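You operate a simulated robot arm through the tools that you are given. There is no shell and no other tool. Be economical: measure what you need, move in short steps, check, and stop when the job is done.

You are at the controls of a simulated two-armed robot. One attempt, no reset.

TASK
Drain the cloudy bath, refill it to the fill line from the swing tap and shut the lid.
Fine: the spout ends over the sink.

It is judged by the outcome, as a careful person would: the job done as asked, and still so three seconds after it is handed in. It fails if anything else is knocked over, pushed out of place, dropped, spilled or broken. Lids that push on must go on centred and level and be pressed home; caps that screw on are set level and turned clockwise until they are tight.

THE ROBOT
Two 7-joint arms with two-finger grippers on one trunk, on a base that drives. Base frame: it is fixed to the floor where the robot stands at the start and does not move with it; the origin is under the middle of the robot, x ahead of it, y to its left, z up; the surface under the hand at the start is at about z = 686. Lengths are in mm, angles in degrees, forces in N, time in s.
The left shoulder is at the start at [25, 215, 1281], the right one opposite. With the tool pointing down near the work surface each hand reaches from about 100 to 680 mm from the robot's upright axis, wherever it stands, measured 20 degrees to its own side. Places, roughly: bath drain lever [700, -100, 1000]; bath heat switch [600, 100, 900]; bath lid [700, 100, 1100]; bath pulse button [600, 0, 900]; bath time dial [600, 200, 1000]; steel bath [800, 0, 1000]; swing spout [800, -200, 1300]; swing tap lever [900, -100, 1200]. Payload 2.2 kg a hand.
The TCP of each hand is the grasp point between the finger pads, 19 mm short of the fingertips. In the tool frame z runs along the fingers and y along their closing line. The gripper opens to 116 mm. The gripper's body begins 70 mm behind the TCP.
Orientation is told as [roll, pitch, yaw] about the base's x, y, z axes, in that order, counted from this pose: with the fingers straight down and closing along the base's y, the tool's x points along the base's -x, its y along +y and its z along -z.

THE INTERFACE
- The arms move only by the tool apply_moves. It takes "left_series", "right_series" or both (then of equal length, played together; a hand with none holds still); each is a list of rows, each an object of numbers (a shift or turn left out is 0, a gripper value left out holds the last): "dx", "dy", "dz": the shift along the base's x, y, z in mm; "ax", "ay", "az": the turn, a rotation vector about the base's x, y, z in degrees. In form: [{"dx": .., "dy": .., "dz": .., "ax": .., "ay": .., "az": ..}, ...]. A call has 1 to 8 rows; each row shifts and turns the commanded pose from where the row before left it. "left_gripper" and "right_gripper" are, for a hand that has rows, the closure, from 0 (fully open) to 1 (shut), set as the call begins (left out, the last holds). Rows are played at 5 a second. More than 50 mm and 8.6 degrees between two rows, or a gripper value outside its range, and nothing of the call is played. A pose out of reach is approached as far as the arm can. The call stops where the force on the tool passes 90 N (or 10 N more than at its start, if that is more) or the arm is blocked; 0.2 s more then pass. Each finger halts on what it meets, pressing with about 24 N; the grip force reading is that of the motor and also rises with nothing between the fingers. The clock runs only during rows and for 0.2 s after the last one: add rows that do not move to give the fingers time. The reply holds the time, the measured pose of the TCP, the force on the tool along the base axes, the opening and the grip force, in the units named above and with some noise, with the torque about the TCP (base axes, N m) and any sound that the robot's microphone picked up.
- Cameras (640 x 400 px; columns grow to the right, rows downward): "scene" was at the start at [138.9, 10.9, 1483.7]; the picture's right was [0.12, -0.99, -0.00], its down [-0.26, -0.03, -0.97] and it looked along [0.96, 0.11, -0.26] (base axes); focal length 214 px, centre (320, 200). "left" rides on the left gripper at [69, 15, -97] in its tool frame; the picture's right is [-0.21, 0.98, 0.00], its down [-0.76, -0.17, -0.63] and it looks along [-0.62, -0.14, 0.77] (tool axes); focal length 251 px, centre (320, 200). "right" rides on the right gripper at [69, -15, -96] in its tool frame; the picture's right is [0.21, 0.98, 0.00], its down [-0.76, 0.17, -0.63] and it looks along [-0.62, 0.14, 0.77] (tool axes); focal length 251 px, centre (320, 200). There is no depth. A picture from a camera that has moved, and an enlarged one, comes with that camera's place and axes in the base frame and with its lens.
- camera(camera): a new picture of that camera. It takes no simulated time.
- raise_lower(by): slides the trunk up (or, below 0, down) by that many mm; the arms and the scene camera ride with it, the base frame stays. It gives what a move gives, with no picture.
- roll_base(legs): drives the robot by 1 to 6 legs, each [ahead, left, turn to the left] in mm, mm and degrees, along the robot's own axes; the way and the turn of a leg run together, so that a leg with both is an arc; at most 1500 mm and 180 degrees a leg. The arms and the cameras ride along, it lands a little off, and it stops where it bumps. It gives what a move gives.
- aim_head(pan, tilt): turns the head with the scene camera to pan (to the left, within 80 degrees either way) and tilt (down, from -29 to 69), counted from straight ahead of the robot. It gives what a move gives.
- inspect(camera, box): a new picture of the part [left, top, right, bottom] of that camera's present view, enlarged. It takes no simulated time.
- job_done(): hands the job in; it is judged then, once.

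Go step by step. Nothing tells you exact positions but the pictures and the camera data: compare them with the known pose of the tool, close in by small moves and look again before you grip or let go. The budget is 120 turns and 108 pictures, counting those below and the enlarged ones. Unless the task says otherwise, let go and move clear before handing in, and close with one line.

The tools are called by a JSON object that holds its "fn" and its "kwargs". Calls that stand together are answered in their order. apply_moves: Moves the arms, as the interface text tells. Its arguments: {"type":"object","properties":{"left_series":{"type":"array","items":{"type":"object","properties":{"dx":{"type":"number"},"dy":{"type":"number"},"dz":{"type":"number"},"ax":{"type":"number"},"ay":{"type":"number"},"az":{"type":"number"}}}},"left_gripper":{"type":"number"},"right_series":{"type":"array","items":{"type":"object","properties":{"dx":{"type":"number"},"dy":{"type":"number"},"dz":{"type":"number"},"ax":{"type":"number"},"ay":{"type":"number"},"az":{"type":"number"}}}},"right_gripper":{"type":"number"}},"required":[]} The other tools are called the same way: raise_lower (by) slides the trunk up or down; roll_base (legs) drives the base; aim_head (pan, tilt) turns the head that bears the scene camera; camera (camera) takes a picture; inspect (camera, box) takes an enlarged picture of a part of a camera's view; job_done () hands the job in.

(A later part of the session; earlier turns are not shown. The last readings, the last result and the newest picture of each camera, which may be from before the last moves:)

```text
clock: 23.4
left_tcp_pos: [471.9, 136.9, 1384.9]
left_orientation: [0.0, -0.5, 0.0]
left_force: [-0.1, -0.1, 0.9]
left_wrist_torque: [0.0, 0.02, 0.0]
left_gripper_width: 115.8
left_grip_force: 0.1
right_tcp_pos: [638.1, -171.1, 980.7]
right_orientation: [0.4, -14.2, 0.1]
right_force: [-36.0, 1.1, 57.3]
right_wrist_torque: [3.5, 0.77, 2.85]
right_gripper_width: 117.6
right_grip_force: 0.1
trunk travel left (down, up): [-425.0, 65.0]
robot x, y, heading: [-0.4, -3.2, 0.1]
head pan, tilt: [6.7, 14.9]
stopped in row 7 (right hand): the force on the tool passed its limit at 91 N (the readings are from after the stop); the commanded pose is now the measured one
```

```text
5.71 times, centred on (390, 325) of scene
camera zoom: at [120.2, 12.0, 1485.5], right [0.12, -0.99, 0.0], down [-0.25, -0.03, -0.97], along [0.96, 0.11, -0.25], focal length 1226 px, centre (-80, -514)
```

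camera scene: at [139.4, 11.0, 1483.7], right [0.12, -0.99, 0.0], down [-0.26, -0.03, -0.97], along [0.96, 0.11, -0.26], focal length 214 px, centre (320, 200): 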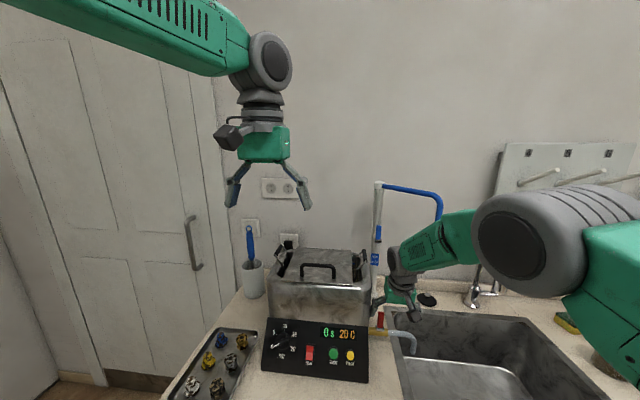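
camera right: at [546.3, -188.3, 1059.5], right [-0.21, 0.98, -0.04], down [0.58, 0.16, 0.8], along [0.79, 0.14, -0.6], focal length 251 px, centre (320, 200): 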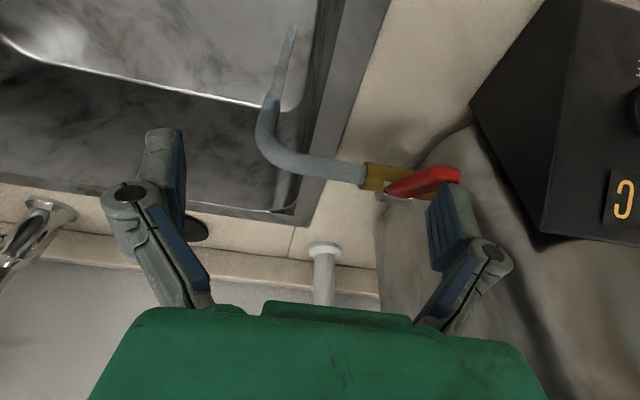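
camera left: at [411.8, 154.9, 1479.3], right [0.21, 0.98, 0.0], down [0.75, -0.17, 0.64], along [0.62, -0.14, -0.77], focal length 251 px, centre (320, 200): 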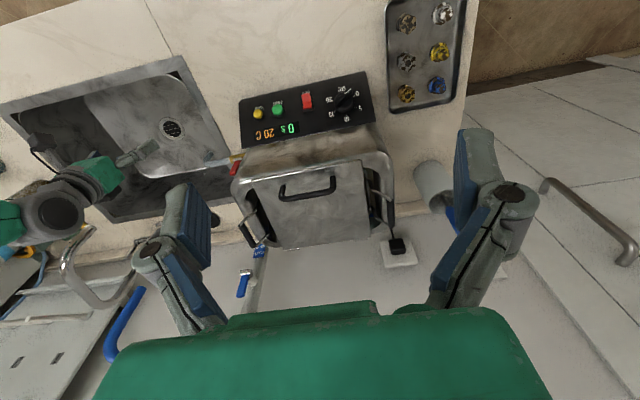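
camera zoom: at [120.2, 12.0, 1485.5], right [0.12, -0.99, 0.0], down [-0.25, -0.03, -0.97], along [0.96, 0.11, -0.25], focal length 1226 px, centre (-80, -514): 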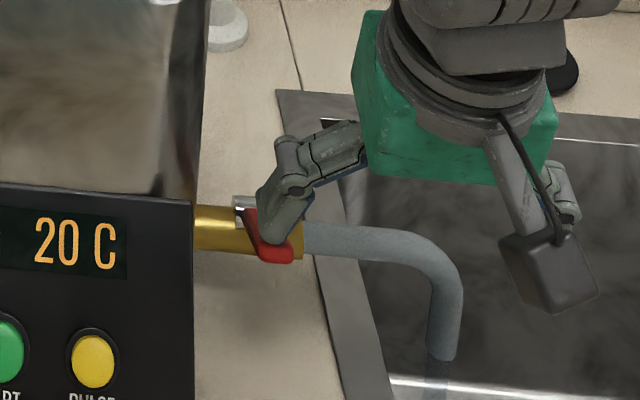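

The lever is at its stop, so the drain is fully open. I'll lift the right hand clear, back over the sink, and let the bath drain.

{"fn": "apply_moves", "kwargs": {"right_series": [{"dz": 40}, {"dz": 40}, {"dy": -40, "dz": 20}, {"dy": -40}, {"dy": -40}, {}, {}]}}

{"fn": "inspect", "kwargs": {"camera": "scene", "box": [240, 220, 440, 345]}}

{"fn": "camera", "kwargs": {"camera": "right"}}

```text
clock: 25.1
left_tcp_pos: [484.6, 144.9, 1379.1]
left_orientation: [-0.1, 0.0, 0.0]
left_force: [0.8, -0.7, -0.5]
left_wrist_torque: [-0.02, 0.0, 0.03]
left_gripper_width: 116.1
left_grip_force: 0.1
right_tcp_pos: [648.4, -288.2, 1068.6]
right_orientation: [0.1, -13.3, -0.1]
right_force: [-0.9, 0.6, -0.5]
right_wrist_torque: [-0.05, 0.01, 0.01]
right_gripper_width: 116.0
right_grip_force: 0.1
trunk travel left (down, up): [-425.0, 65.0]
robot x, y, heading: [0.7, -1.0, -0.3]
head pan, tilt: [6.7, 14.9]
```

```text
3.20 times, centred on (340, 282) of scene
camera zoom: at [141.0, 16.9, 1483.3], right [0.12, -0.99, 0.0], down [-0.26, -0.03, -0.96], along [0.96, 0.11, -0.26], focal length 686 px, centre (256, -64)
```

zoom: 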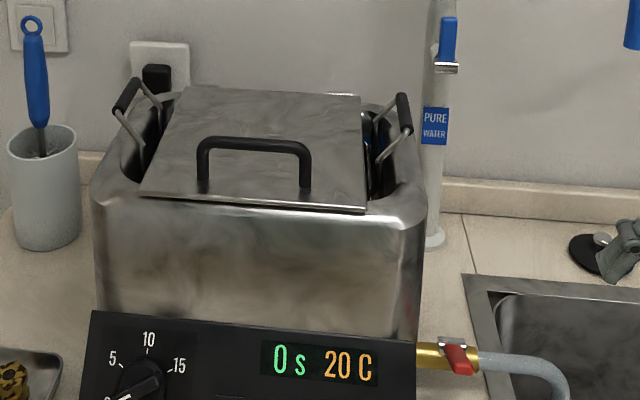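

```text
67 pictures are left
camera right: at [558.5, -304.0, 1148.2], right [-0.21, 0.98, -0.05], down [0.59, 0.16, 0.79], along [0.78, 0.14, -0.61], focal length 251 px, centre (320, 200)
```

right: 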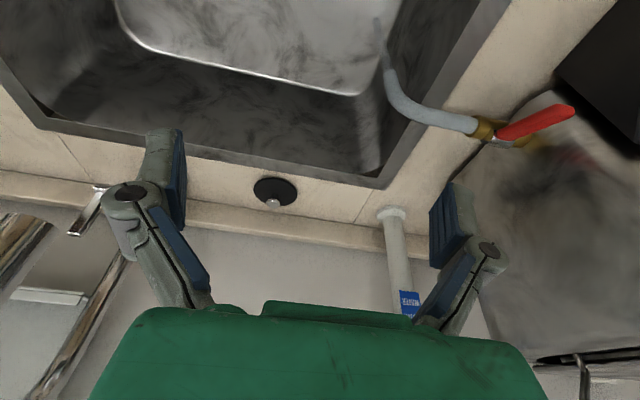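

Draining continues. Now I'll measure the lid handle from the left camera.

{"fn": "inspect", "kwargs": {"camera": "left", "box": [220, 130, 420, 260]}}

```text
3.08 times, centred on (320, 195) of left
camera zoom: at [415.3, 159.3, 1477.6], right [0.21, 0.98, 0.0], down [0.76, -0.16, 0.63], along [0.62, -0.14, -0.77], focal length 774 px, centre (320, 215)
```

zoom: 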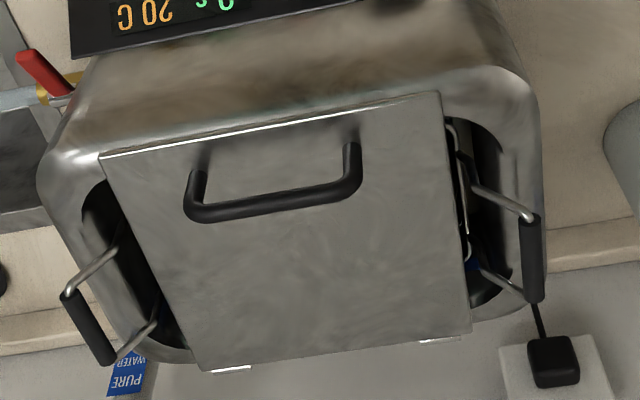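

The lid is hinged at the back (x≈840, z≈1112), and the handle bar runs along y at about [662,76,1152]. I'll turn the left hand 90° and bring it over the handle.

{"fn": "apply_moves", "kwargs": {"left_series": [{"az": -8.5, "dx": 30, "dy": -10}, {"az": -8.5, "dx": 30, "dy": -10}, {"az": -8.5, "dx": 30, "dy": -10}, {"az": -8.5, "dx": 30, "dy": -10}, {"az": -8.5, "dx": 30, "dy": -15}, {"az": -8.5, "dx": 28, "dy": -12}, {"az": -8.5, "dz": -30}, {"az": -8.5, "dz": -30}], "left_gripper": 0.5}}

{"fn": "apply_moves", "kwargs": {"left_series": [{"az": -8.5, "dz": -30}, {"az": -8.5, "dz": -20}, {"az": -5}, {}]}}

{"fn": "camera", "kwargs": {"camera": "left"}}

{"fn": "camera", "kwargs": {"camera": "scene"}}

```text
clock: 26.9
left_tcp_pos: [626.0, 87.0, 1305.4]
left_orientation: [-0.2, -0.2, -68.0]
left_force: [1.0, 0.5, -0.5]
left_wrist_torque: [-0.05, 0.05, 0.01]
left_gripper_width: 58.3
left_grip_force: 0.1
left hand out of reach, approached as far as the arm can: row 5, 6
right_tcp_pos: [650.3, -288.4, 1067.1]
right_orientation: [0.3, -13.2, -0.1]
right_force: [-0.3, 0.0, -1.3]
right_wrist_torque: [0.0, 0.03, 0.03]
right_gripper_width: 115.9
right_grip_force: 0.0
trunk travel left (down, up): [-425.0, 65.0]
robot x, y, heading: [-0.6, 4.3, -0.5]
head pan, tilt: [6.7, 14.9]
```

```text
clock: 27.9
left_tcp_pos: [621.7, 86.8, 1257.9]
left_orientation: [-0.1, -0.2, -90.0]
left_force: [-0.4, 0.0, -0.4]
left_wrist_torque: [-0.02, 0.0, 0.04]
left_gripper_width: 58.0
left_grip_force: 0.1
right_tcp_pos: [646.8, -290.7, 1069.2]
right_orientation: [0.3, -13.4, -0.1]
right_force: [-0.1, -0.2, 0.7]
right_wrist_torque: [-0.02, -0.03, -0.02]
right_gripper_width: 116.0
right_grip_force: 0.0
trunk travel left (down, up): [-425.0, 65.0]
robot x, y, heading: [-1.9, -0.8, 0.1]
head pan, tilt: [6.7, 14.9]
```

```text
65 pictures are left
camera left: at [637.0, 155.2, 1356.0], right [0.98, -0.22, 0.0], down [-0.17, -0.75, 0.64], along [-0.14, -0.62, -0.77], focal length 251 px, centre (320, 200)
```

left: 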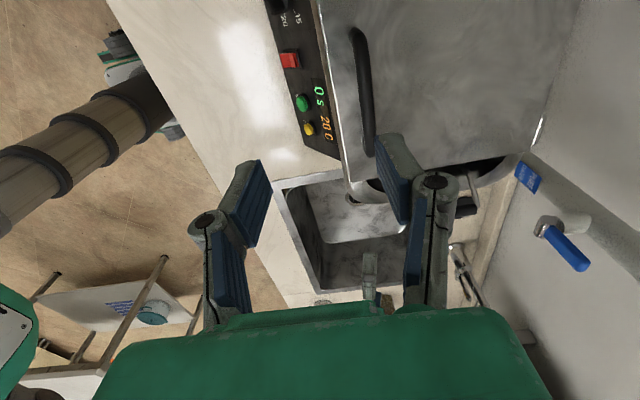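

```text
64 pictures are left
camera scene: at [139.1, 13.7, 1483.6], right [0.12, -0.99, 0.0], down [-0.26, -0.03, -0.97], along [0.96, 0.11, -0.26], focal length 214 px, centre (320, 200)
```

scene: 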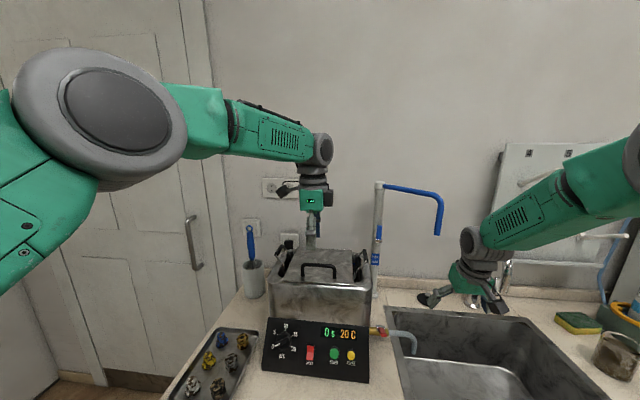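

The left arm is near its reach limit, so I want the base closer. I'll raise the right hand and look down to check the clearance to the counter.

{"fn": "apply_moves", "kwargs": {"right_series": [{"dz": 40, "dx": -20}, {"dz": 40, "dx": -20}, {"dz": 40, "dx": -20}, {}]}}

{"fn": "aim_head", "kwargs": {"pan": 0, "tilt": 60}}

{"fn": "camera", "kwargs": {"camera": "scene"}}

```text
clock: 28.9
left_tcp_pos: [622.7, 84.3, 1256.1]
left_orientation: [0.1, -0.1, -90.0]
left_force: [-0.5, 0.0, -0.6]
left_wrist_torque: [0.0, 0.02, -0.01]
left_gripper_width: 58.0
left_grip_force: 0.1
right_tcp_pos: [588.3, -288.9, 1189.5]
right_orientation: [0.3, -13.3, -0.2]
right_force: [-0.7, -0.1, -0.4]
right_wrist_torque: [0.01, 0.01, 0.0]
right_gripper_width: 116.1
right_grip_force: 0.0
trunk travel left (down, up): [-425.0, 65.0]
robot x, y, heading: [-1.0, -1.8, 0.2]
head pan, tilt: [6.7, 14.9]
```

```text
clock: 30.0
left_tcp_pos: [621.7, 82.7, 1259.3]
left_orientation: [0.0, -0.1, -90.0]
left_force: [-0.3, 0.1, -0.8]
left_wrist_torque: [0.0, -0.02, 0.02]
left_gripper_width: 58.3
left_grip_force: 0.0
right_tcp_pos: [585.9, -292.3, 1189.2]
right_orientation: [0.4, -13.4, -0.2]
right_force: [-0.6, -0.4, -0.8]
right_wrist_torque: [-0.02, 0.03, -0.01]
right_gripper_width: 116.1
right_grip_force: 0.0
trunk travel left (down, up): [-425.0, 65.0]
robot x, y, heading: [0.3, -0.0, 0.0]
head pan, tilt: [0.0, 60.0]
```

```text
63 pictures are left
camera scene: at [113.0, -1.2, 1417.2], right [0.0, -1.0, 0.0], down [-0.87, 0.0, -0.5], along [0.5, 0.0, -0.87], focal length 214 px, centre (320, 200)
```

scene: 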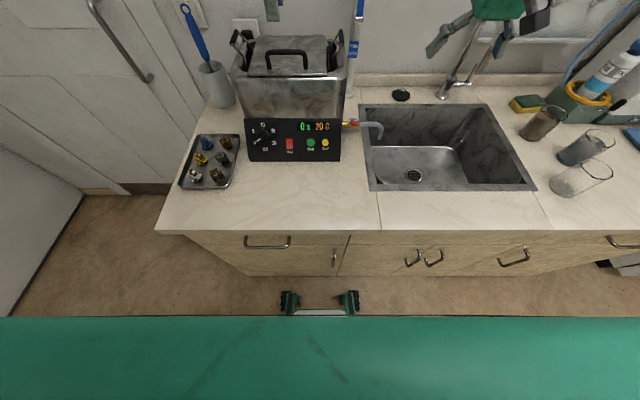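

The counter edge is at x≈330 and the robot's bumper is about 100 mm short of the cabinet. I'll drive 80 mm ahead.

{"fn": "roll_base", "kwargs": {"legs": [[80, 0, 0]]}}

{"fn": "aim_head", "kwargs": {"pan": 0, "tilt": 25}}

{"fn": "camera", "kwargs": {"camera": "left"}}

{"fn": "camera", "kwargs": {"camera": "scene"}}

```text
clock: 31.0
left_tcp_pos: [696.3, 84.8, 1260.2]
left_orientation: [0.2, -0.2, -90.0]
left_force: [-0.8, 0.6, 0.3]
left_wrist_torque: [0.01, -0.01, 0.0]
left_gripper_width: 58.0
left_grip_force: 0.0
right_tcp_pos: [660.3, -290.8, 1192.1]
right_orientation: [0.3, -13.5, -0.2]
right_force: [-1.1, -0.5, -0.6]
right_wrist_torque: [-0.01, -0.01, 0.04]
right_gripper_width: 116.2
right_grip_force: 0.1
trunk travel left (down, up): [-425.0, 65.0]
robot x, y, heading: [79.9, 0.4, 0.1]
head pan, tilt: [0.0, 60.0]
```

```text
clock: 32.0
left_tcp_pos: [696.3, 81.9, 1260.8]
left_orientation: [0.2, -0.1, -89.9]
left_force: [-0.4, 0.1, -0.6]
left_wrist_torque: [0.01, -0.01, 0.01]
left_gripper_width: 58.0
left_grip_force: 0.1
right_tcp_pos: [658.7, -291.5, 1192.2]
right_orientation: [0.5, -13.6, -0.1]
right_force: [-0.1, -0.7, 0.1]
right_wrist_torque: [0.0, -0.04, 0.02]
right_gripper_width: 115.8
right_grip_force: 0.0
trunk travel left (down, up): [-425.0, 65.0]
robot x, y, heading: [80.5, 0.3, 0.2]
head pan, tilt: [0.0, 25.0]
```

```text
62 pictures are left
camera left: at [710.7, 151.4, 1359.3], right [0.98, -0.21, 0.0], down [-0.17, -0.76, 0.63], along [-0.13, -0.62, -0.77], focal length 251 px, centre (320, 200)
```

left: 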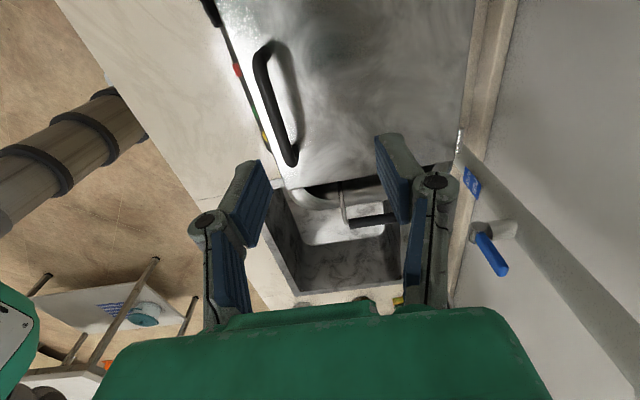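

```text
61 pictures are left
camera scene: at [215.3, -1.2, 1467.2], right [0.0, -1.0, 0.0], down [-0.43, 0.0, -0.9], along [0.9, 0.0, -0.43], focal length 214 px, centre (320, 200)
```

scene: 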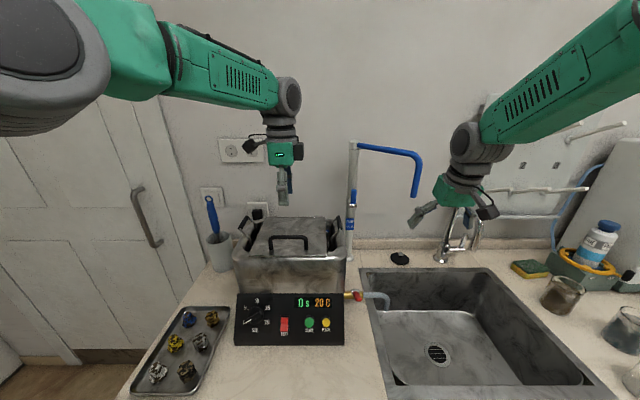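

The handle bar is confirmed at x≈662, y≈80. I'll descend over it and grip.

{"fn": "apply_moves", "kwargs": {"left_series": [{"dx": -34, "dy": -2}, {"dz": -40}, {"dz": -40}, {"dz": -26}, {}]}}

{"fn": "camera", "kwargs": {"camera": "left"}}

{"fn": "inspect", "kwargs": {"camera": "scene", "box": [220, 130, 400, 260]}}

```text
clock: 33.2
left_tcp_pos: [663.1, 81.0, 1157.3]
left_orientation: [0.2, -0.1, -90.1]
left_force: [0.6, 0.6, 0.4]
left_wrist_torque: [-0.01, 0.03, 0.0]
left_gripper_width: 57.9
left_grip_force: 0.1
right_tcp_pos: [661.2, -291.0, 1190.5]
right_orientation: [0.5, -13.6, -0.2]
right_force: [0.3, -0.2, 0.0]
right_wrist_torque: [0.0, -0.01, -0.01]
right_gripper_width: 115.8
right_grip_force: 0.1
trunk travel left (down, up): [-425.0, 65.0]
robot x, y, heading: [82.6, -2.6, -0.0]
head pan, tilt: [0.0, 25.0]
```

```text
60 pictures are left
camera left: at [677.0, 149.8, 1254.5], right [0.98, -0.21, 0.0], down [-0.17, -0.76, 0.63], along [-0.13, -0.62, -0.77], focal length 251 px, centre (320, 200)
```

left: 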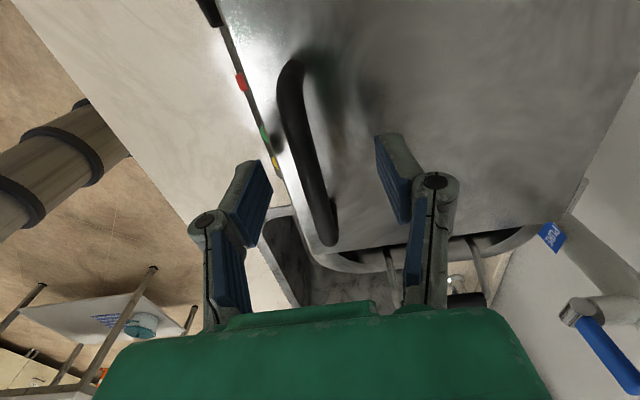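

```text
3.08 times, centred on (310, 195) of scene
camera zoom: at [215.9, -1.1, 1467.2], right [0.0, -1.0, 0.0], down [-0.43, 0.0, -0.9], along [0.9, 0.0, -0.43], focal length 660 px, centre (351, 215)
```

zoom: 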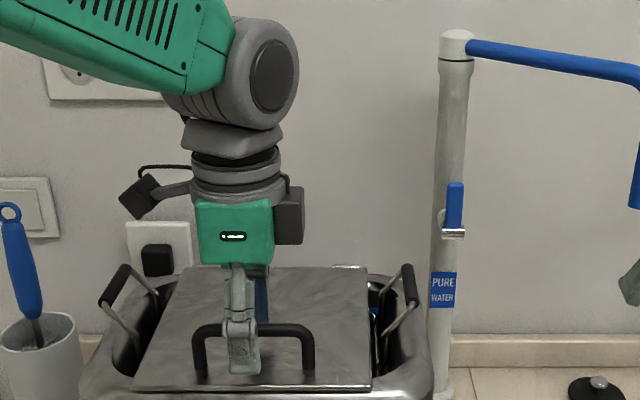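

{"fn": "apply_moves", "kwargs": {"left_series": [{"dz": -6}, {}, {}, {}], "left_gripper": 1.0}}

```text
clock: 34.2
left_tcp_pos: [661.9, 81.4, 1151.1]
left_orientation: [0.2, -0.1, -89.9]
left_force: [-6.7, -0.6, -0.2]
left_wrist_torque: [0.0, -0.06, 0.0]
left_gripper_width: 0.3
left_grip_force: 23.3
right_tcp_pos: [660.8, -290.9, 1190.7]
right_orientation: [0.4, -13.5, -0.2]
right_force: [-0.1, -0.3, 0.4]
right_wrist_torque: [-0.01, -0.03, -0.01]
right_gripper_width: 116.2
right_grip_force: 0.0
trunk travel left (down, up): [-425.0, 65.0]
robot x, y, heading: [71.6, 2.0, -0.2]
head pan, tilt: [0.0, 25.0]
```

The fingers closed without catching the bar, so I'll look.

{"fn": "inspect", "kwargs": {"camera": "left", "box": [180, 30, 460, 270]}}

{"fn": "inspect", "kwargs": {"camera": "scene", "box": [250, 190, 350, 260]}}

```text
1.67 times, centred on (320, 150) of left
camera zoom: at [676.7, 149.1, 1249.3], right [0.98, -0.21, 0.0], down [-0.17, -0.76, 0.63], along [-0.13, -0.62, -0.77], focal length 419 px, centre (320, 283)
```

zoom: 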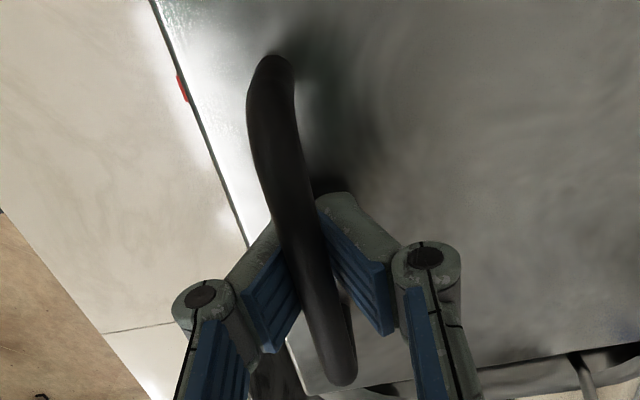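

```text
5.71 times, centred on (300, 225) of scene
camera zoom: at [214.5, -1.5, 1467.3], right [0.0, -1.0, 0.0], down [-0.43, 0.0, -0.9], along [0.9, 0.0, -0.43], focal length 1226 px, centre (434, 57)
```

zoom: 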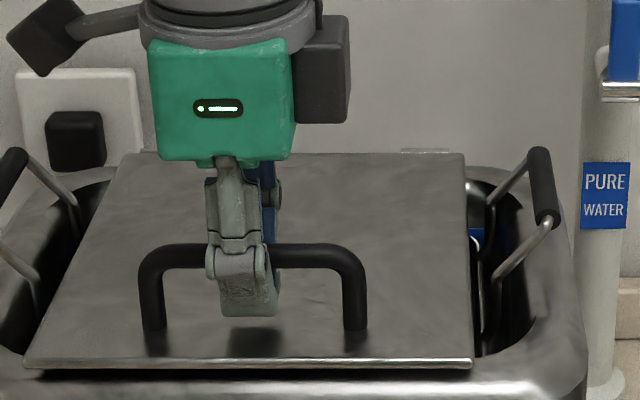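

The fingertips have closed under the bar, so it is hooked in a closed loop, which works for lifting. I'll lift along the hinge arc in steps.

{"fn": "apply_moves", "kwargs": {"left_series": [{"dx": 5, "dz": 18}, {"dx": 7, "dz": 18}, {"dx": 9, "dz": 17, "ay": -5}, {"dx": 10, "dz": 16, "ay": -5}, {"dx": 12, "dz": 15, "ay": -5}, {"dx": 14, "dz": 13, "ay": -5}]}}

{"fn": "camera", "kwargs": {"camera": "scene"}}

```text
clock: 35.6
left_tcp_pos: [721.6, 79.3, 1244.7]
left_orientation: [20.2, -0.2, -89.9]
left_force: [0.3, -2.0, -2.3]
left_wrist_torque: [0.02, -0.02, 0.02]
left_gripper_width: 5.8
left_grip_force: 28.1
right_tcp_pos: [661.5, -292.0, 1191.0]
right_orientation: [0.3, -13.5, -0.2]
right_force: [0.4, -0.3, -0.6]
right_wrist_torque: [-0.04, -0.02, 0.0]
right_gripper_width: 116.1
right_grip_force: 0.1
trunk travel left (down, up): [-425.0, 65.0]
robot x, y, heading: [79.9, -2.7, 0.0]
head pan, tilt: [0.0, 25.0]
```

```text
56 pictures are left
camera scene: at [216.6, -1.6, 1467.1], right [0.0, -1.0, 0.0], down [-0.43, 0.0, -0.9], along [0.9, 0.0, -0.43], focal length 214 px, centre (320, 200)
```

scene: 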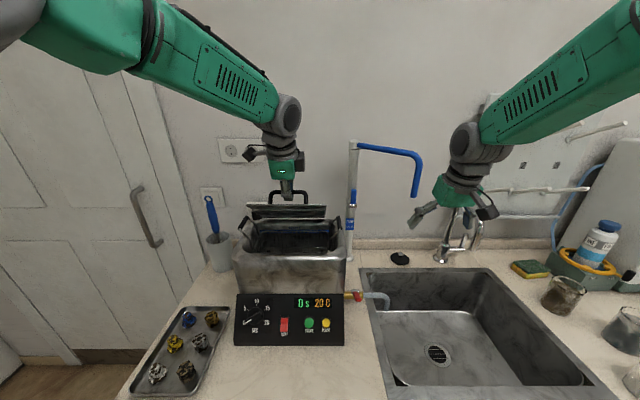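

The lid is about 45° open and following. I'll continue.

{"fn": "apply_moves", "kwargs": {"left_series": [{"dx": 15, "dz": 12}, {"dx": 16, "dz": 10}, {"dx": 17, "dz": 8}, {"dx": 18, "dz": 7}, {}]}}

{"fn": "camera", "kwargs": {"camera": "scene"}}

{"fn": "inspect", "kwargs": {"camera": "scene", "box": [230, 150, 350, 260]}}

```text
clock: 36.8
left_tcp_pos: [787.3, 80.1, 1279.3]
left_orientation: [19.9, 0.0, -90.1]
left_force: [1.2, 0.7, -9.3]
left_wrist_torque: [-0.02, -0.03, 0.02]
left_gripper_width: 6.0
left_grip_force: 28.2
right_tcp_pos: [662.2, -290.7, 1190.8]
right_orientation: [0.3, -13.5, -0.2]
right_force: [0.0, 0.1, -0.3]
right_wrist_torque: [0.02, -0.01, -0.03]
right_gripper_width: 116.1
right_grip_force: 0.1
trunk travel left (down, up): [-425.0, 65.0]
robot x, y, heading: [72.6, 0.8, 0.2]
head pan, tilt: [0.0, 25.0]
```

```text
55 pictures are left
camera scene: at [218.4, -0.7, 1466.8], right [0.0, -1.0, 0.0], down [-0.43, 0.0, -0.9], along [0.9, 0.0, -0.43], focal length 214 px, centre (320, 200)
```

scene: 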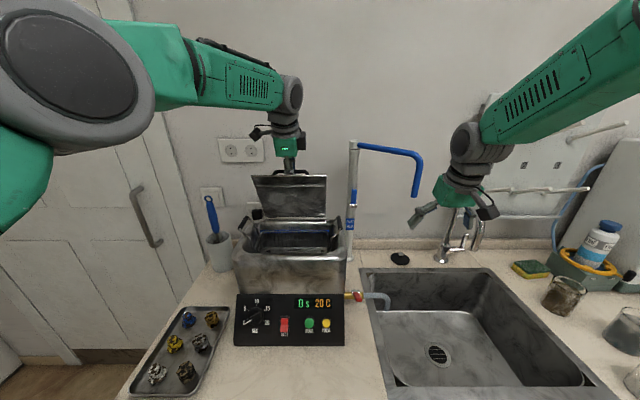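

```text
3.64 times, centred on (290, 205) of scene
camera zoom: at [218.4, -0.7, 1466.8], right [0.0, -1.0, 0.0], down [-0.43, 0.0, -0.9], along [0.9, 0.0, -0.43], focal length 780 px, centre (429, 182)
```

zoom: 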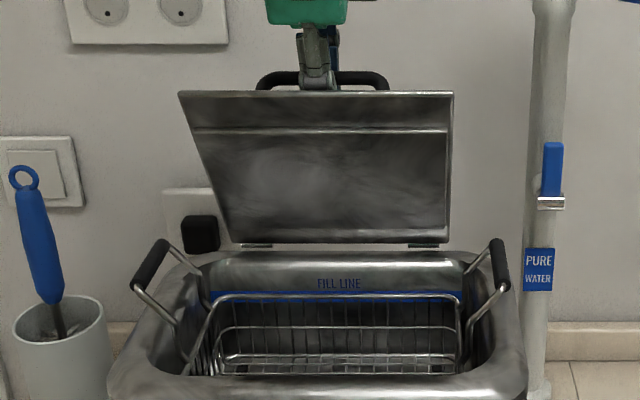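

The lid is up about 70°. I can see the FILL LINE marked with a blue line on the inside back wall, and the basket inside. I'll push on past vertical.

{"fn": "apply_moves", "kwargs": {"left_series": [{"dx": 18, "dz": 4}, {"dx": 18, "dz": 3}, {"dx": 18, "dz": 1}, {"dx": 10, "dz": 0}, {}]}}

{"fn": "inspect", "kwargs": {"camera": "scene", "box": [230, 130, 390, 260]}}

```text
clock: 38.0
left_tcp_pos: [819.3, 80.7, 1284.5]
left_orientation: [20.0, -0.1, -90.2]
left_force: [0.6, -5.7, -12.4]
left_wrist_torque: [0.0, 0.02, -0.01]
left_gripper_width: 5.9
left_grip_force: 29.0
left hand out of reach, approached as far as the arm can: row 2, 3, 4
right_tcp_pos: [662.0, -292.6, 1190.5]
right_orientation: [0.4, -13.3, -0.2]
right_force: [0.1, -0.8, 0.0]
right_wrist_torque: [0.04, 0.0, 0.03]
right_gripper_width: 115.9
right_grip_force: 0.0
trunk travel left (down, up): [-425.0, 65.0]
robot x, y, heading: [77.2, 1.0, 0.0]
head pan, tilt: [0.0, 25.0]
```

```text
3.08 times, centred on (310, 195) of scene
camera zoom: at [219.3, -3.7, 1466.8], right [0.0, -1.0, 0.0], down [-0.43, 0.0, -0.9], along [0.9, 0.0, -0.43], focal length 660 px, centre (351, 215)
```

zoom: 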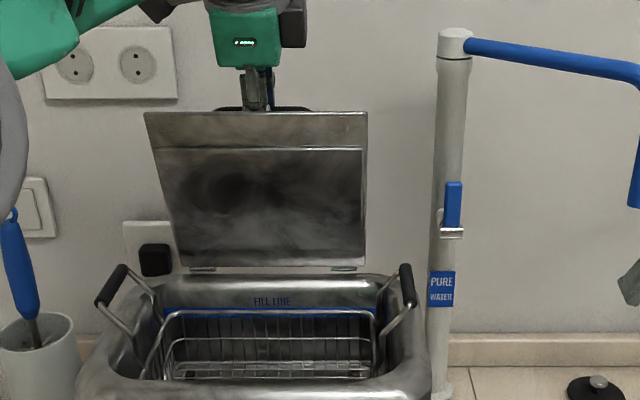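

I'm at the reach limit with the lid near 71°. Tilting the hand forward gives more reach, so I'll push on.

{"fn": "apply_moves", "kwargs": {"left_series": [{"ay": -8}, {"ay": -8}, {"ay": -6}, {"dx": 2, "dz": 2}, {"dx": 15, "dz": 1}, {"dx": 15}, {"dx": 12, "dz": -1}, {}]}}

{"fn": "inspect", "kwargs": {"camera": "scene", "box": [230, 130, 390, 260]}}

```text
clock: 39.8
left_tcp_pos: [841.6, 80.9, 1302.5]
left_orientation: [43.1, 0.0, -90.0]
left_force: [-46.6, -8.5, 50.0]
left_wrist_torque: [-0.05, 9.41, 0.26]
left_gripper_width: 48.9
left_grip_force: 45.0
right_tcp_pos: [647.4, -293.8, 1196.9]
right_orientation: [0.5, -14.2, -0.2]
right_force: [-0.1, 0.2, 1.0]
right_wrist_torque: [0.0, 0.01, 0.0]
right_gripper_width: 116.2
right_grip_force: 0.0
trunk travel left (down, up): [-425.0, 65.0]
robot x, y, heading: [78.0, 0.1, 0.1]
head pan, tilt: [0.0, 25.0]
```

```text
3.08 times, centred on (310, 195) of scene
camera zoom: at [192.5, -7.1, 1469.7], right [0.0, -1.0, -0.01], down [-0.41, 0.0, -0.91], along [0.91, 0.0, -0.41], focal length 660 px, centre (351, 215)
```

zoom: 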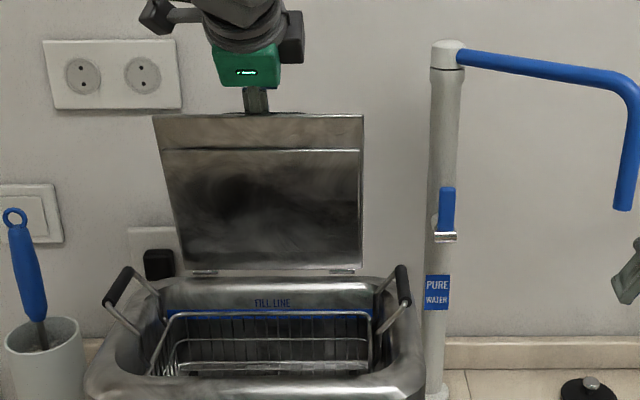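

The fingers are being wedged apart at about 50 N, so I'll ease back to relieve this and check the left camera.

{"fn": "apply_moves", "kwargs": {"left_series": [{"dx": -10, "dz": 0}, {"dx": -8, "dz": 0, "ay": 4}, {"ay": 4}, {}]}}

{"fn": "camera", "kwargs": {"camera": "left"}}

{"fn": "inspect", "kwargs": {"camera": "scene", "box": [230, 130, 390, 260]}}

```text
clock: 40.8
left_tcp_pos: [828.9, 81.6, 1287.2]
left_orientation: [33.9, 0.1, -90.0]
left_force: [-38.6, -9.0, 20.2]
left_wrist_torque: [0.02, 6.6, 0.38]
left_gripper_width: 13.2
left_grip_force: 40.1
right_tcp_pos: [653.2, -293.9, 1194.1]
right_orientation: [0.3, -13.9, -0.2]
right_force: [-0.3, 0.0, 0.1]
right_wrist_torque: [-0.05, -0.01, 0.03]
right_gripper_width: 116.2
right_grip_force: 0.0
trunk travel left (down, up): [-425.0, 65.0]
robot x, y, heading: [76.8, 0.5, 0.0]
head pan, tilt: [0.0, 25.0]
```

```text
51 pictures are left
camera left: at [786.8, 149.5, 1378.9], right [0.81, -0.22, 0.54], down [-0.49, -0.76, 0.43], along [0.32, -0.62, -0.72], focal length 251 px, centre (320, 200)
```

left: 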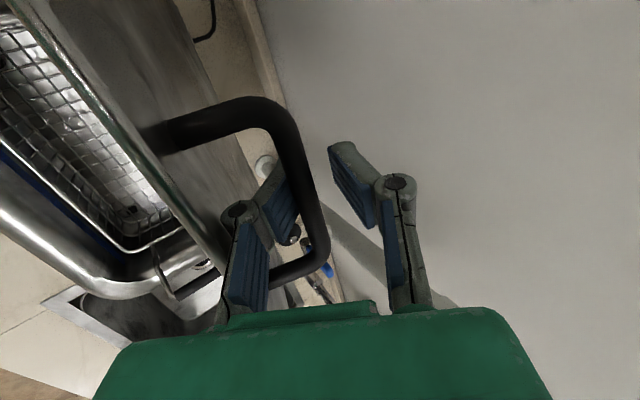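

```text
3.08 times, centred on (310, 195) of scene
camera zoom: at [201.8, -6.7, 1468.5], right [0.0, -1.0, 0.0], down [-0.42, 0.0, -0.91], along [0.91, 0.0, -0.42], focal length 660 px, centre (351, 215)
```

zoom: 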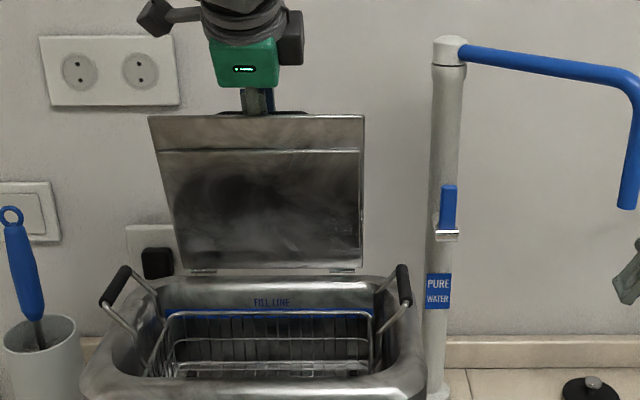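

The lid is at its stop, about 75° open. I'll relax the push a little, keep holding it with the left hand, and check whether the drain has finished.

{"fn": "apply_moves", "kwargs": {"left_series": [{"dx": -8}, {"dx": -6}, {}]}}

{"fn": "inspect", "kwargs": {"camera": "scene", "box": [230, 200, 450, 380]}}

{"fn": "camera", "kwargs": {"camera": "right"}}

```text
clock: 41.6
left_tcp_pos: [820.1, 81.3, 1284.7]
left_orientation: [33.8, 0.2, -90.1]
left_force: [-29.3, -10.3, 3.1]
left_wrist_torque: [-0.01, 4.88, 0.33]
left_gripper_width: 4.8
left_grip_force: 33.1
right_tcp_pos: [658.3, -292.9, 1191.9]
right_orientation: [0.4, -13.7, -0.2]
right_force: [-0.2, -0.1, 0.4]
right_wrist_torque: [-0.03, -0.01, -0.03]
right_gripper_width: 116.1
right_grip_force: 0.0
trunk travel left (down, up): [-425.0, 65.0]
robot x, y, heading: [78.8, -1.0, -0.0]
head pan, tilt: [0.0, 25.0]
```

```text
2.22 times, centred on (340, 290) of scene
camera zoom: at [207.8, -6.8, 1467.8], right [0.0, -1.0, 0.0], down [-0.42, 0.0, -0.91], along [0.91, 0.0, -0.42], focal length 477 px, centre (276, 0)
```

zoom: 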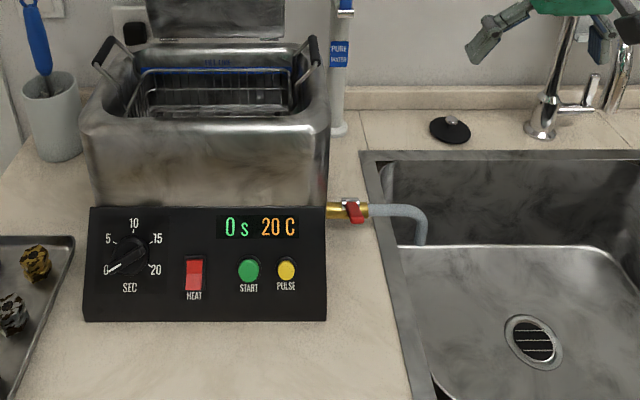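

```text
48 pictures are left
camera right: at [567.1, -309.2, 1271.1], right [-0.21, 0.98, -0.04], down [0.59, 0.16, 0.79], along [0.78, 0.14, -0.61], focal length 251 px, centre (320, 200)
```

right: 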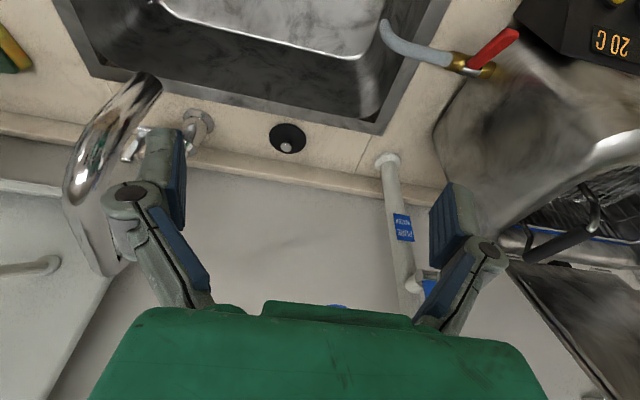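

The hose appears to have stopped. I'll zoom in on the hose end and the inside of the bath.

{"fn": "inspect", "kwargs": {"camera": "right", "box": [350, 0, 550, 100]}}

{"fn": "inspect", "kwargs": {"camera": "scene", "box": [265, 215, 385, 275]}}

```text
3.20 times, centred on (450, 50) of right
camera zoom: at [567.1, -309.2, 1271.1], right [-0.21, 0.98, -0.04], down [0.59, 0.16, 0.79], along [0.78, 0.14, -0.61], focal length 805 px, centre (-96, 680)
```

zoom: 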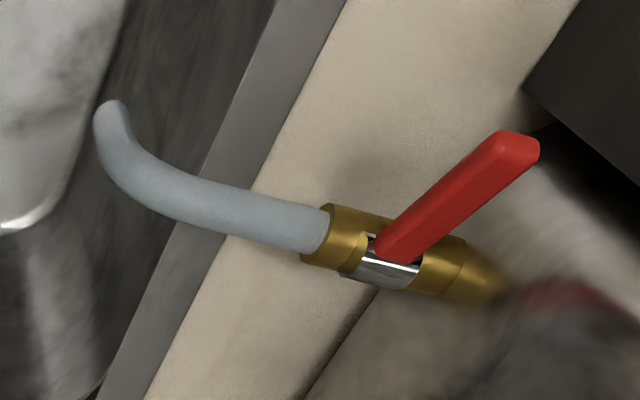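

```text
5.33 times, centred on (325, 245) of scene
camera zoom: at [207.8, -6.8, 1467.8], right [0.0, -1.0, 0.0], down [-0.42, 0.0, -0.91], along [0.91, 0.0, -0.42], focal length 1144 px, centre (293, -40)
```

zoom: 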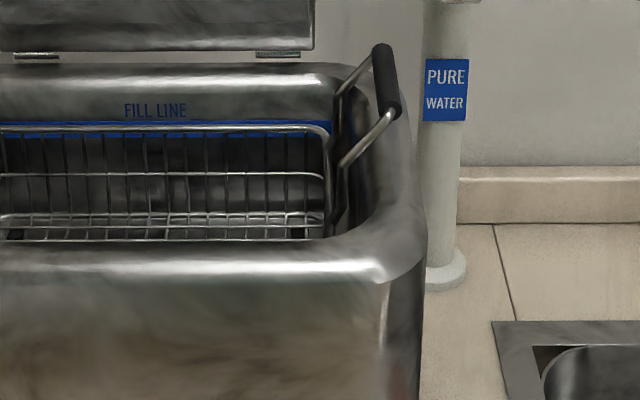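

It has drained. To close the valve, I'll put the open right finger in front of the lever tip (626,-107,967) and push it back upright. I'll also ease the left hand a little.

{"fn": "apply_moves", "kwargs": {"right_series": [{"dx": -40}, {"dx": -36, "dz": -10}, {"dy": 30, "dz": -40}, {"dy": 30, "dz": -40}, {"dy": 30, "dz": -30}, {"dy": 20, "dz": -20}, {"dy": 12, "dz": -20}, {}], "left_series": [{"dx": -5}, {"dx": -4}, {}, {}, {}, {}, {}, {}]}}

{"fn": "camera", "kwargs": {"camera": "right"}}

{"fn": "inspect", "kwargs": {"camera": "scene", "box": [230, 130, 430, 310]}}

```text
clock: 43.4
left_tcp_pos: [813.6, 81.1, 1282.7]
left_orientation: [33.6, 0.1, -90.0]
left_force: [-19.9, -11.5, -16.8]
left_wrist_torque: [-0.19, 3.48, -0.09]
left_gripper_width: 0.0
left_grip_force: 29.8
right_tcp_pos: [583.2, -170.3, 1029.9]
right_orientation: [0.5, -13.5, -0.2]
right_force: [0.6, 0.3, -0.3]
right_wrist_torque: [-0.01, -0.04, -0.01]
right_gripper_width: 116.2
right_grip_force: 0.0
trunk travel left (down, up): [-425.0, 65.0]
robot x, y, heading: [76.8, -0.9, -0.1]
head pan, tilt: [0.0, 25.0]
```

```text
45 pictures are left
camera right: at [493.0, -187.2, 1108.7], right [-0.21, 0.98, -0.04], down [0.59, 0.16, 0.79], along [0.78, 0.14, -0.61], focal length 251 px, centre (320, 200)
```

right: 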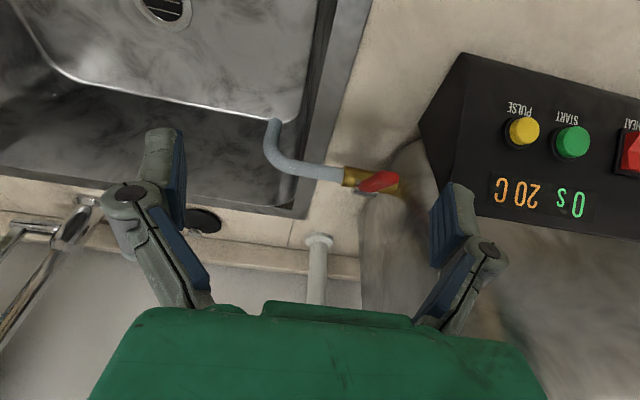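

```text
2.22 times, centred on (330, 220) of scene
camera zoom: at [214.9, -5.6, 1467.1], right [0.0, -1.0, 0.0], down [-0.43, 0.0, -0.9], along [0.9, 0.0, -0.43], focal length 477 px, centre (298, 156)
```

zoom: 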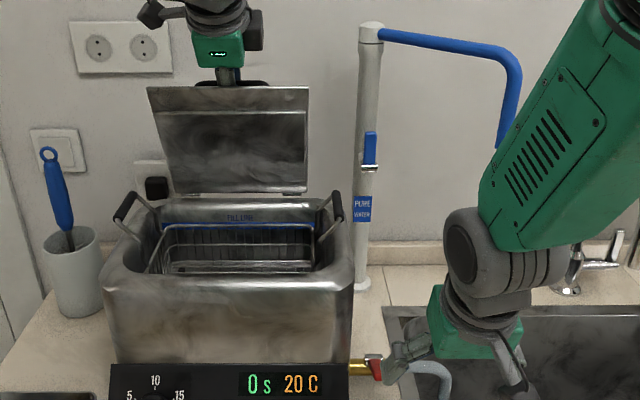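

{"fn": "apply_moves", "kwargs": {"right_series": [{"dy": 6, "dz": -34}, {"dz": -32}, {}]}}

{"fn": "inspect", "kwargs": {"camera": "scene", "box": [310, 260, 430, 350]}}

```text
clock: 44.2
left_tcp_pos: [814.1, 81.1, 1282.9]
left_orientation: [33.6, 0.1, -90.1]
left_force: [-19.5, -11.9, -17.3]
left_wrist_torque: [-0.13, 3.36, 0.09]
left_gripper_width: 0.0
left_grip_force: 29.5
right_tcp_pos: [584.5, -165.5, 962.5]
right_orientation: [0.4, -13.6, -0.2]
right_force: [0.3, 0.0, -0.2]
right_wrist_torque: [0.01, 0.0, -0.02]
right_gripper_width: 116.3
right_grip_force: 0.0
trunk travel left (down, up): [-425.0, 65.0]
robot x, y, heading: [77.7, -1.0, 0.2]
head pan, tilt: [0.0, 25.0]
```

```text
4.44 times, centred on (370, 305) of scene
camera zoom: at [215.1, -5.5, 1467.1], right [0.0, -1.0, 0.0], down [-0.43, 0.0, -0.9], along [0.9, 0.0, -0.43], focal length 953 px, centre (98, -267)
```

zoom: 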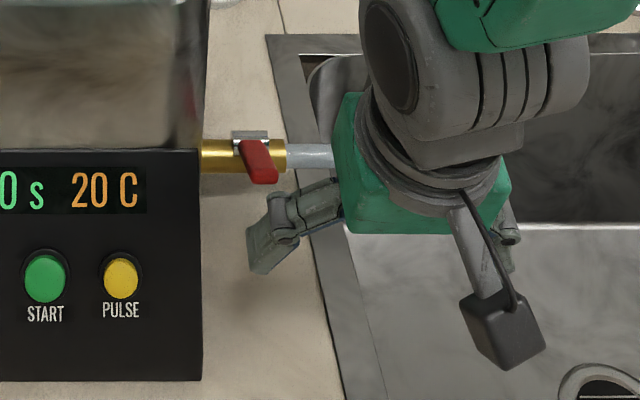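

The finger is in front of the lever. I'll push it back upright.

{"fn": "apply_moves", "kwargs": {"right_series": [{"dx": 15}, {"dx": 12, "dz": 4}, {"dx": 12, "dz": 4}, {"dx": 12, "dz": 4}, {"dx": 12, "dz": 2}, {"dx": 10}, {"dx": 6}]}}

{"fn": "inspect", "kwargs": {"camera": "scene", "box": [310, 260, 430, 350]}}

```text
clock: 45.8
left_tcp_pos: [814.1, 80.2, 1283.4]
left_orientation: [33.6, 0.2, -90.0]
left_force: [-19.2, -10.8, -17.7]
left_wrist_torque: [-0.03, 3.37, 0.26]
left_gripper_width: 0.0
left_grip_force: 29.2
right_tcp_pos: [663.3, -165.1, 978.6]
right_orientation: [0.4, -13.5, -0.2]
right_force: [-0.7, -0.2, 0.3]
right_wrist_torque: [0.02, 0.0, 0.02]
right_gripper_width: 116.1
right_grip_force: 0.0
trunk travel left (down, up): [-425.0, 65.0]
robot x, y, heading: [74.7, 2.6, -0.2]
head pan, tilt: [0.0, 25.0]
```

```text
4.44 times, centred on (370, 305) of scene
camera zoom: at [215.6, -5.4, 1467.0], right [0.0, -1.0, 0.0], down [-0.43, 0.0, -0.9], along [0.9, 0.0, -0.43], focal length 953 px, centre (98, -267)
```

zoom: 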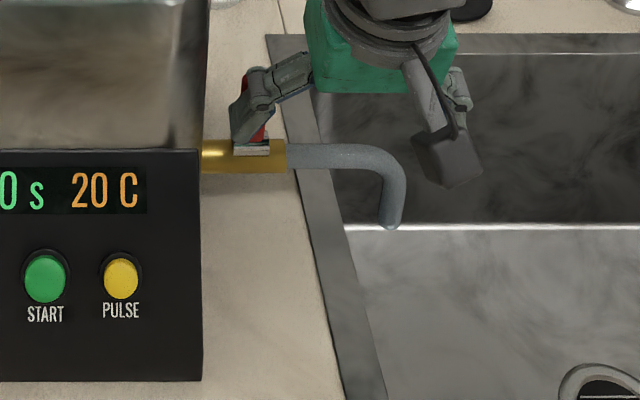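

{"fn": "apply_moves", "kwargs": {"right_series": [{"dx": 6}, {"dx": 6}, {"dx": 5}]}}

{"fn": "inspect", "kwargs": {"camera": "right", "box": [320, 80, 560, 260]}}

```text
clock: 46.6
left_tcp_pos: [807.5, 81.1, 1282.0]
left_orientation: [33.7, 0.2, -90.1]
left_force: [3.9, -14.2, -42.4]
left_wrist_torque: [0.16, 0.09, 0.49]
left_gripper_width: 0.0
left_grip_force: 29.1
right_tcp_pos: [665.3, -163.9, 977.0]
right_orientation: [0.2, -12.2, 0.4]
right_force: [-79.4, -0.5, 33.6]
right_wrist_torque: [2.36, 0.05, 5.16]
right_gripper_width: 116.4
right_grip_force: 0.2
trunk travel left (down, up): [-425.0, 65.0]
robot x, y, heading: [75.1, -1.4, -0.2]
head pan, tilt: [0.0, 25.0]
```

```text
2.22 times, centred on (440, 170) of right
camera zoom: at [577.2, -179.9, 1057.4], right [-0.22, 0.98, -0.04], down [0.6, 0.17, 0.78], along [0.77, 0.14, -0.63], focal length 559 px, centre (53, 267)
```

zoom: 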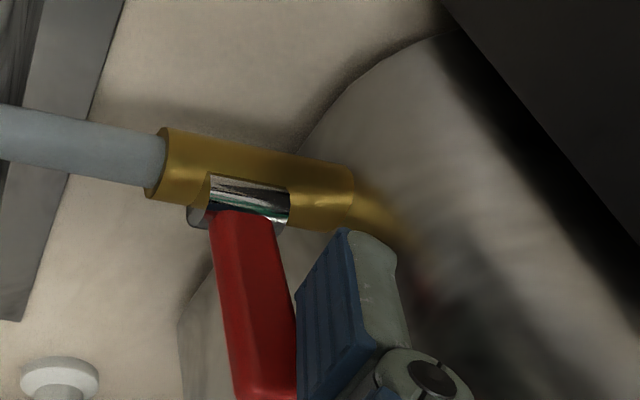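

There is firm resistance (79 N), so the lever is upright and the drain is closed. Next I'll withdraw the right hand, raise it and turn it to point forward toward the spout's drop pipe (≈742,-252, z 1230–1340).

{"fn": "apply_moves", "kwargs": {"right_series": [{"dx": -25}, {"dx": -10, "dz": 40}, {"dx": -10, "dz": 45, "dy": -20}, {"dx": -10, "dz": 45, "dy": -20}, {"dx": -10, "dz": 45, "dy": -20}, {"dz": 45, "dy": -20}, {"dz": 45, "dy": -8}, {"dz": 45}]}}

{"fn": "apply_moves", "kwargs": {"right_series": [{"ay": -8.5}, {"ay": -8.5}, {"ay": -8.5}, {"ay": -8.5}, {"ay": -8.5}, {"ay": -8.5}, {"ay": -8.5}, {"ay": -8.5}], "right_gripper": 0.4}}

{"fn": "camera", "kwargs": {"camera": "scene"}}

{"fn": "camera", "kwargs": {"camera": "right"}}

```text
refused: row 3 steps farther than a row can; nothing moved
```

```text
clock: 48.4
left_tcp_pos: [813.7, 81.2, 1282.6]
left_orientation: [33.7, -0.5, -90.3]
left_force: [-17.7, -25.7, -17.4]
left_wrist_torque: [-0.2, 3.38, -0.58]
left_gripper_width: 0.2
left_grip_force: 29.0
right_tcp_pos: [677.0, -156.5, 976.9]
right_orientation: [1.8, -81.3, -0.9]
right_force: [-10.0, 40.2, -2.7]
right_wrist_torque: [-0.83, 0.42, 0.29]
right_gripper_width: 114.7
right_grip_force: 23.9
trunk travel left (down, up): [-425.0, 65.0]
robot x, y, heading: [77.2, 1.4, -0.1]
head pan, tilt: [0.0, 25.0]
```

```text
40 pictures are left
camera scene: at [213.8, 4.3, 1467.1], right [0.0, -1.0, 0.0], down [-0.43, 0.0, -0.91], along [0.91, 0.0, -0.43], focal length 214 px, centre (320, 200)
```

scene: 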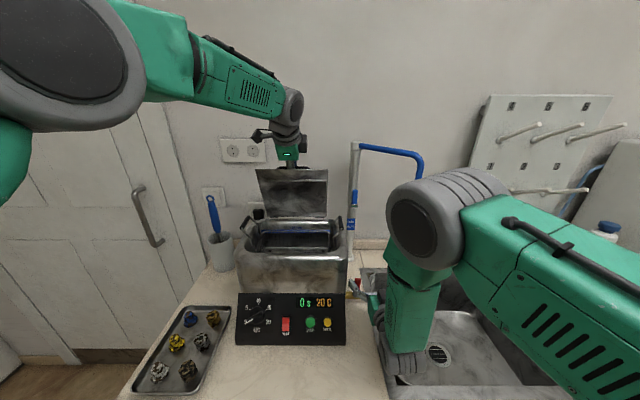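

```text
39 pictures are left
camera right: at [571.3, -173.1, 924.7], right [-0.05, 0.98, -0.21], down [-0.51, 0.15, 0.84], along [0.86, 0.15, 0.49], focal length 251 px, centre (320, 200)
```

right: 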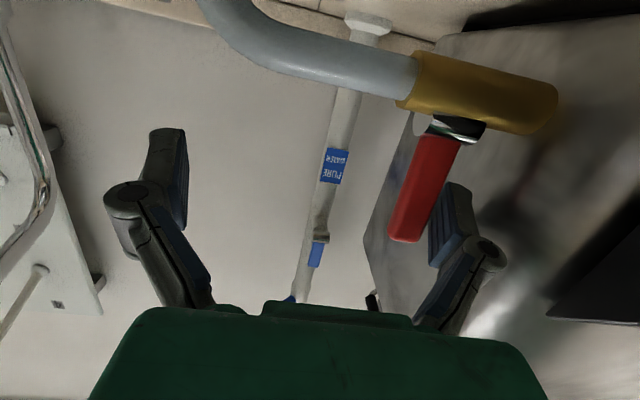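

My error: the raise was refused and the turn played low, but nothing serious happened. The finger only presses the lever sideways. I'll open the gripper, retreat straight back, then raise, one call at a time.

{"fn": "apply_moves", "kwargs": {"right_series": [{}, {"dx": -30}, {"dx": -40}, {"dx": -40}, {"dz": 45}, {"dz": 45}, {"dz": 45}, {"dz": 45}], "right_gripper": 0.0}}

```text
clock: 50.2
left_tcp_pos: [813.6, 83.2, 1282.6]
left_orientation: [33.7, 0.2, -90.0]
left_force: [-18.4, -7.2, -17.8]
left_wrist_torque: [0.11, 3.34, 0.46]
left_gripper_width: 0.0
left_grip_force: 28.9
right_tcp_pos: [572.0, -163.9, 1158.0]
right_orientation: [1.8, -81.5, -1.5]
right_force: [0.0, -0.3, -0.7]
right_wrist_torque: [0.0, -0.03, 0.03]
right_gripper_width: 116.0
right_grip_force: 0.1
trunk travel left (down, up): [-425.0, 65.0]
robot x, y, heading: [78.4, 2.4, 0.2]
head pan, tilt: [0.0, 25.0]
```

{"fn": "apply_moves", "kwargs": {"right_series": [{"dz": 40, "dy": -20}, {"dz": 40, "dy": -20}, {"dz": 40, "dy": -20}, {"dy": -28, "dx": 20, "ay": -8}, {"dx": 30}, {}], "right_gripper": 0.4}}

{"fn": "camera", "kwargs": {"camera": "right"}}

{"fn": "camera", "kwargs": {"camera": "scene"}}

```text
clock: 51.6
left_tcp_pos: [814.4, 83.1, 1281.5]
left_orientation: [33.6, 0.0, -90.1]
left_force: [-17.5, -6.3, -18.5]
left_wrist_torque: [0.16, 3.14, 0.52]
left_gripper_width: 0.0
left_grip_force: 28.5
right_tcp_pos: [623.0, -251.8, 1278.8]
right_orientation: [24.7, -89.5, -24.4]
right_force: [-0.9, -0.1, 0.1]
right_wrist_torque: [-0.01, -0.02, -0.03]
right_gripper_width: 69.4
right_grip_force: 0.0
trunk travel left (down, up): [-425.0, 65.0]
robot x, y, heading: [76.1, -0.4, -0.1]
head pan, tilt: [0.0, 25.0]
```

```text
38 pictures are left
camera right: at [525.4, -268.0, 1212.8], right [-0.01, 0.98, -0.21], down [-0.63, 0.16, 0.76], along [0.78, 0.14, 0.61], focal length 251 px, centre (320, 200)
```

right: 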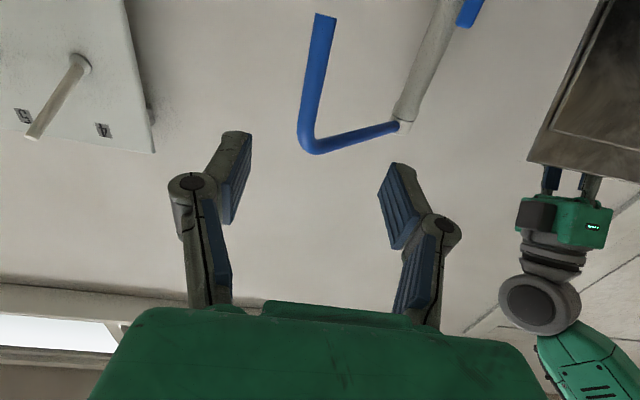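

```text
37 pictures are left
camera scene: at [215.1, -3.6, 1467.1], right [0.0, -1.0, 0.0], down [-0.43, 0.0, -0.9], along [0.9, 0.0, -0.43], focal length 214 px, centre (320, 200)
```

scene: 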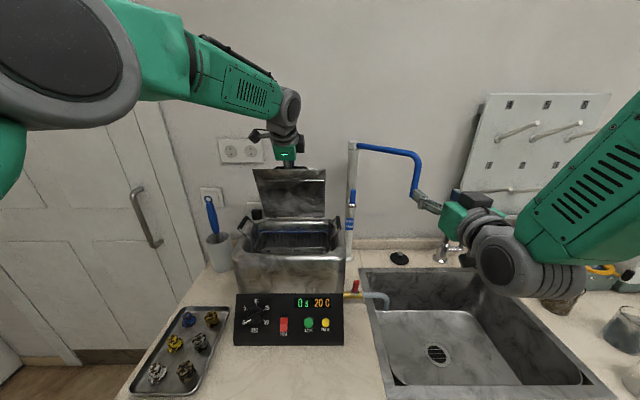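

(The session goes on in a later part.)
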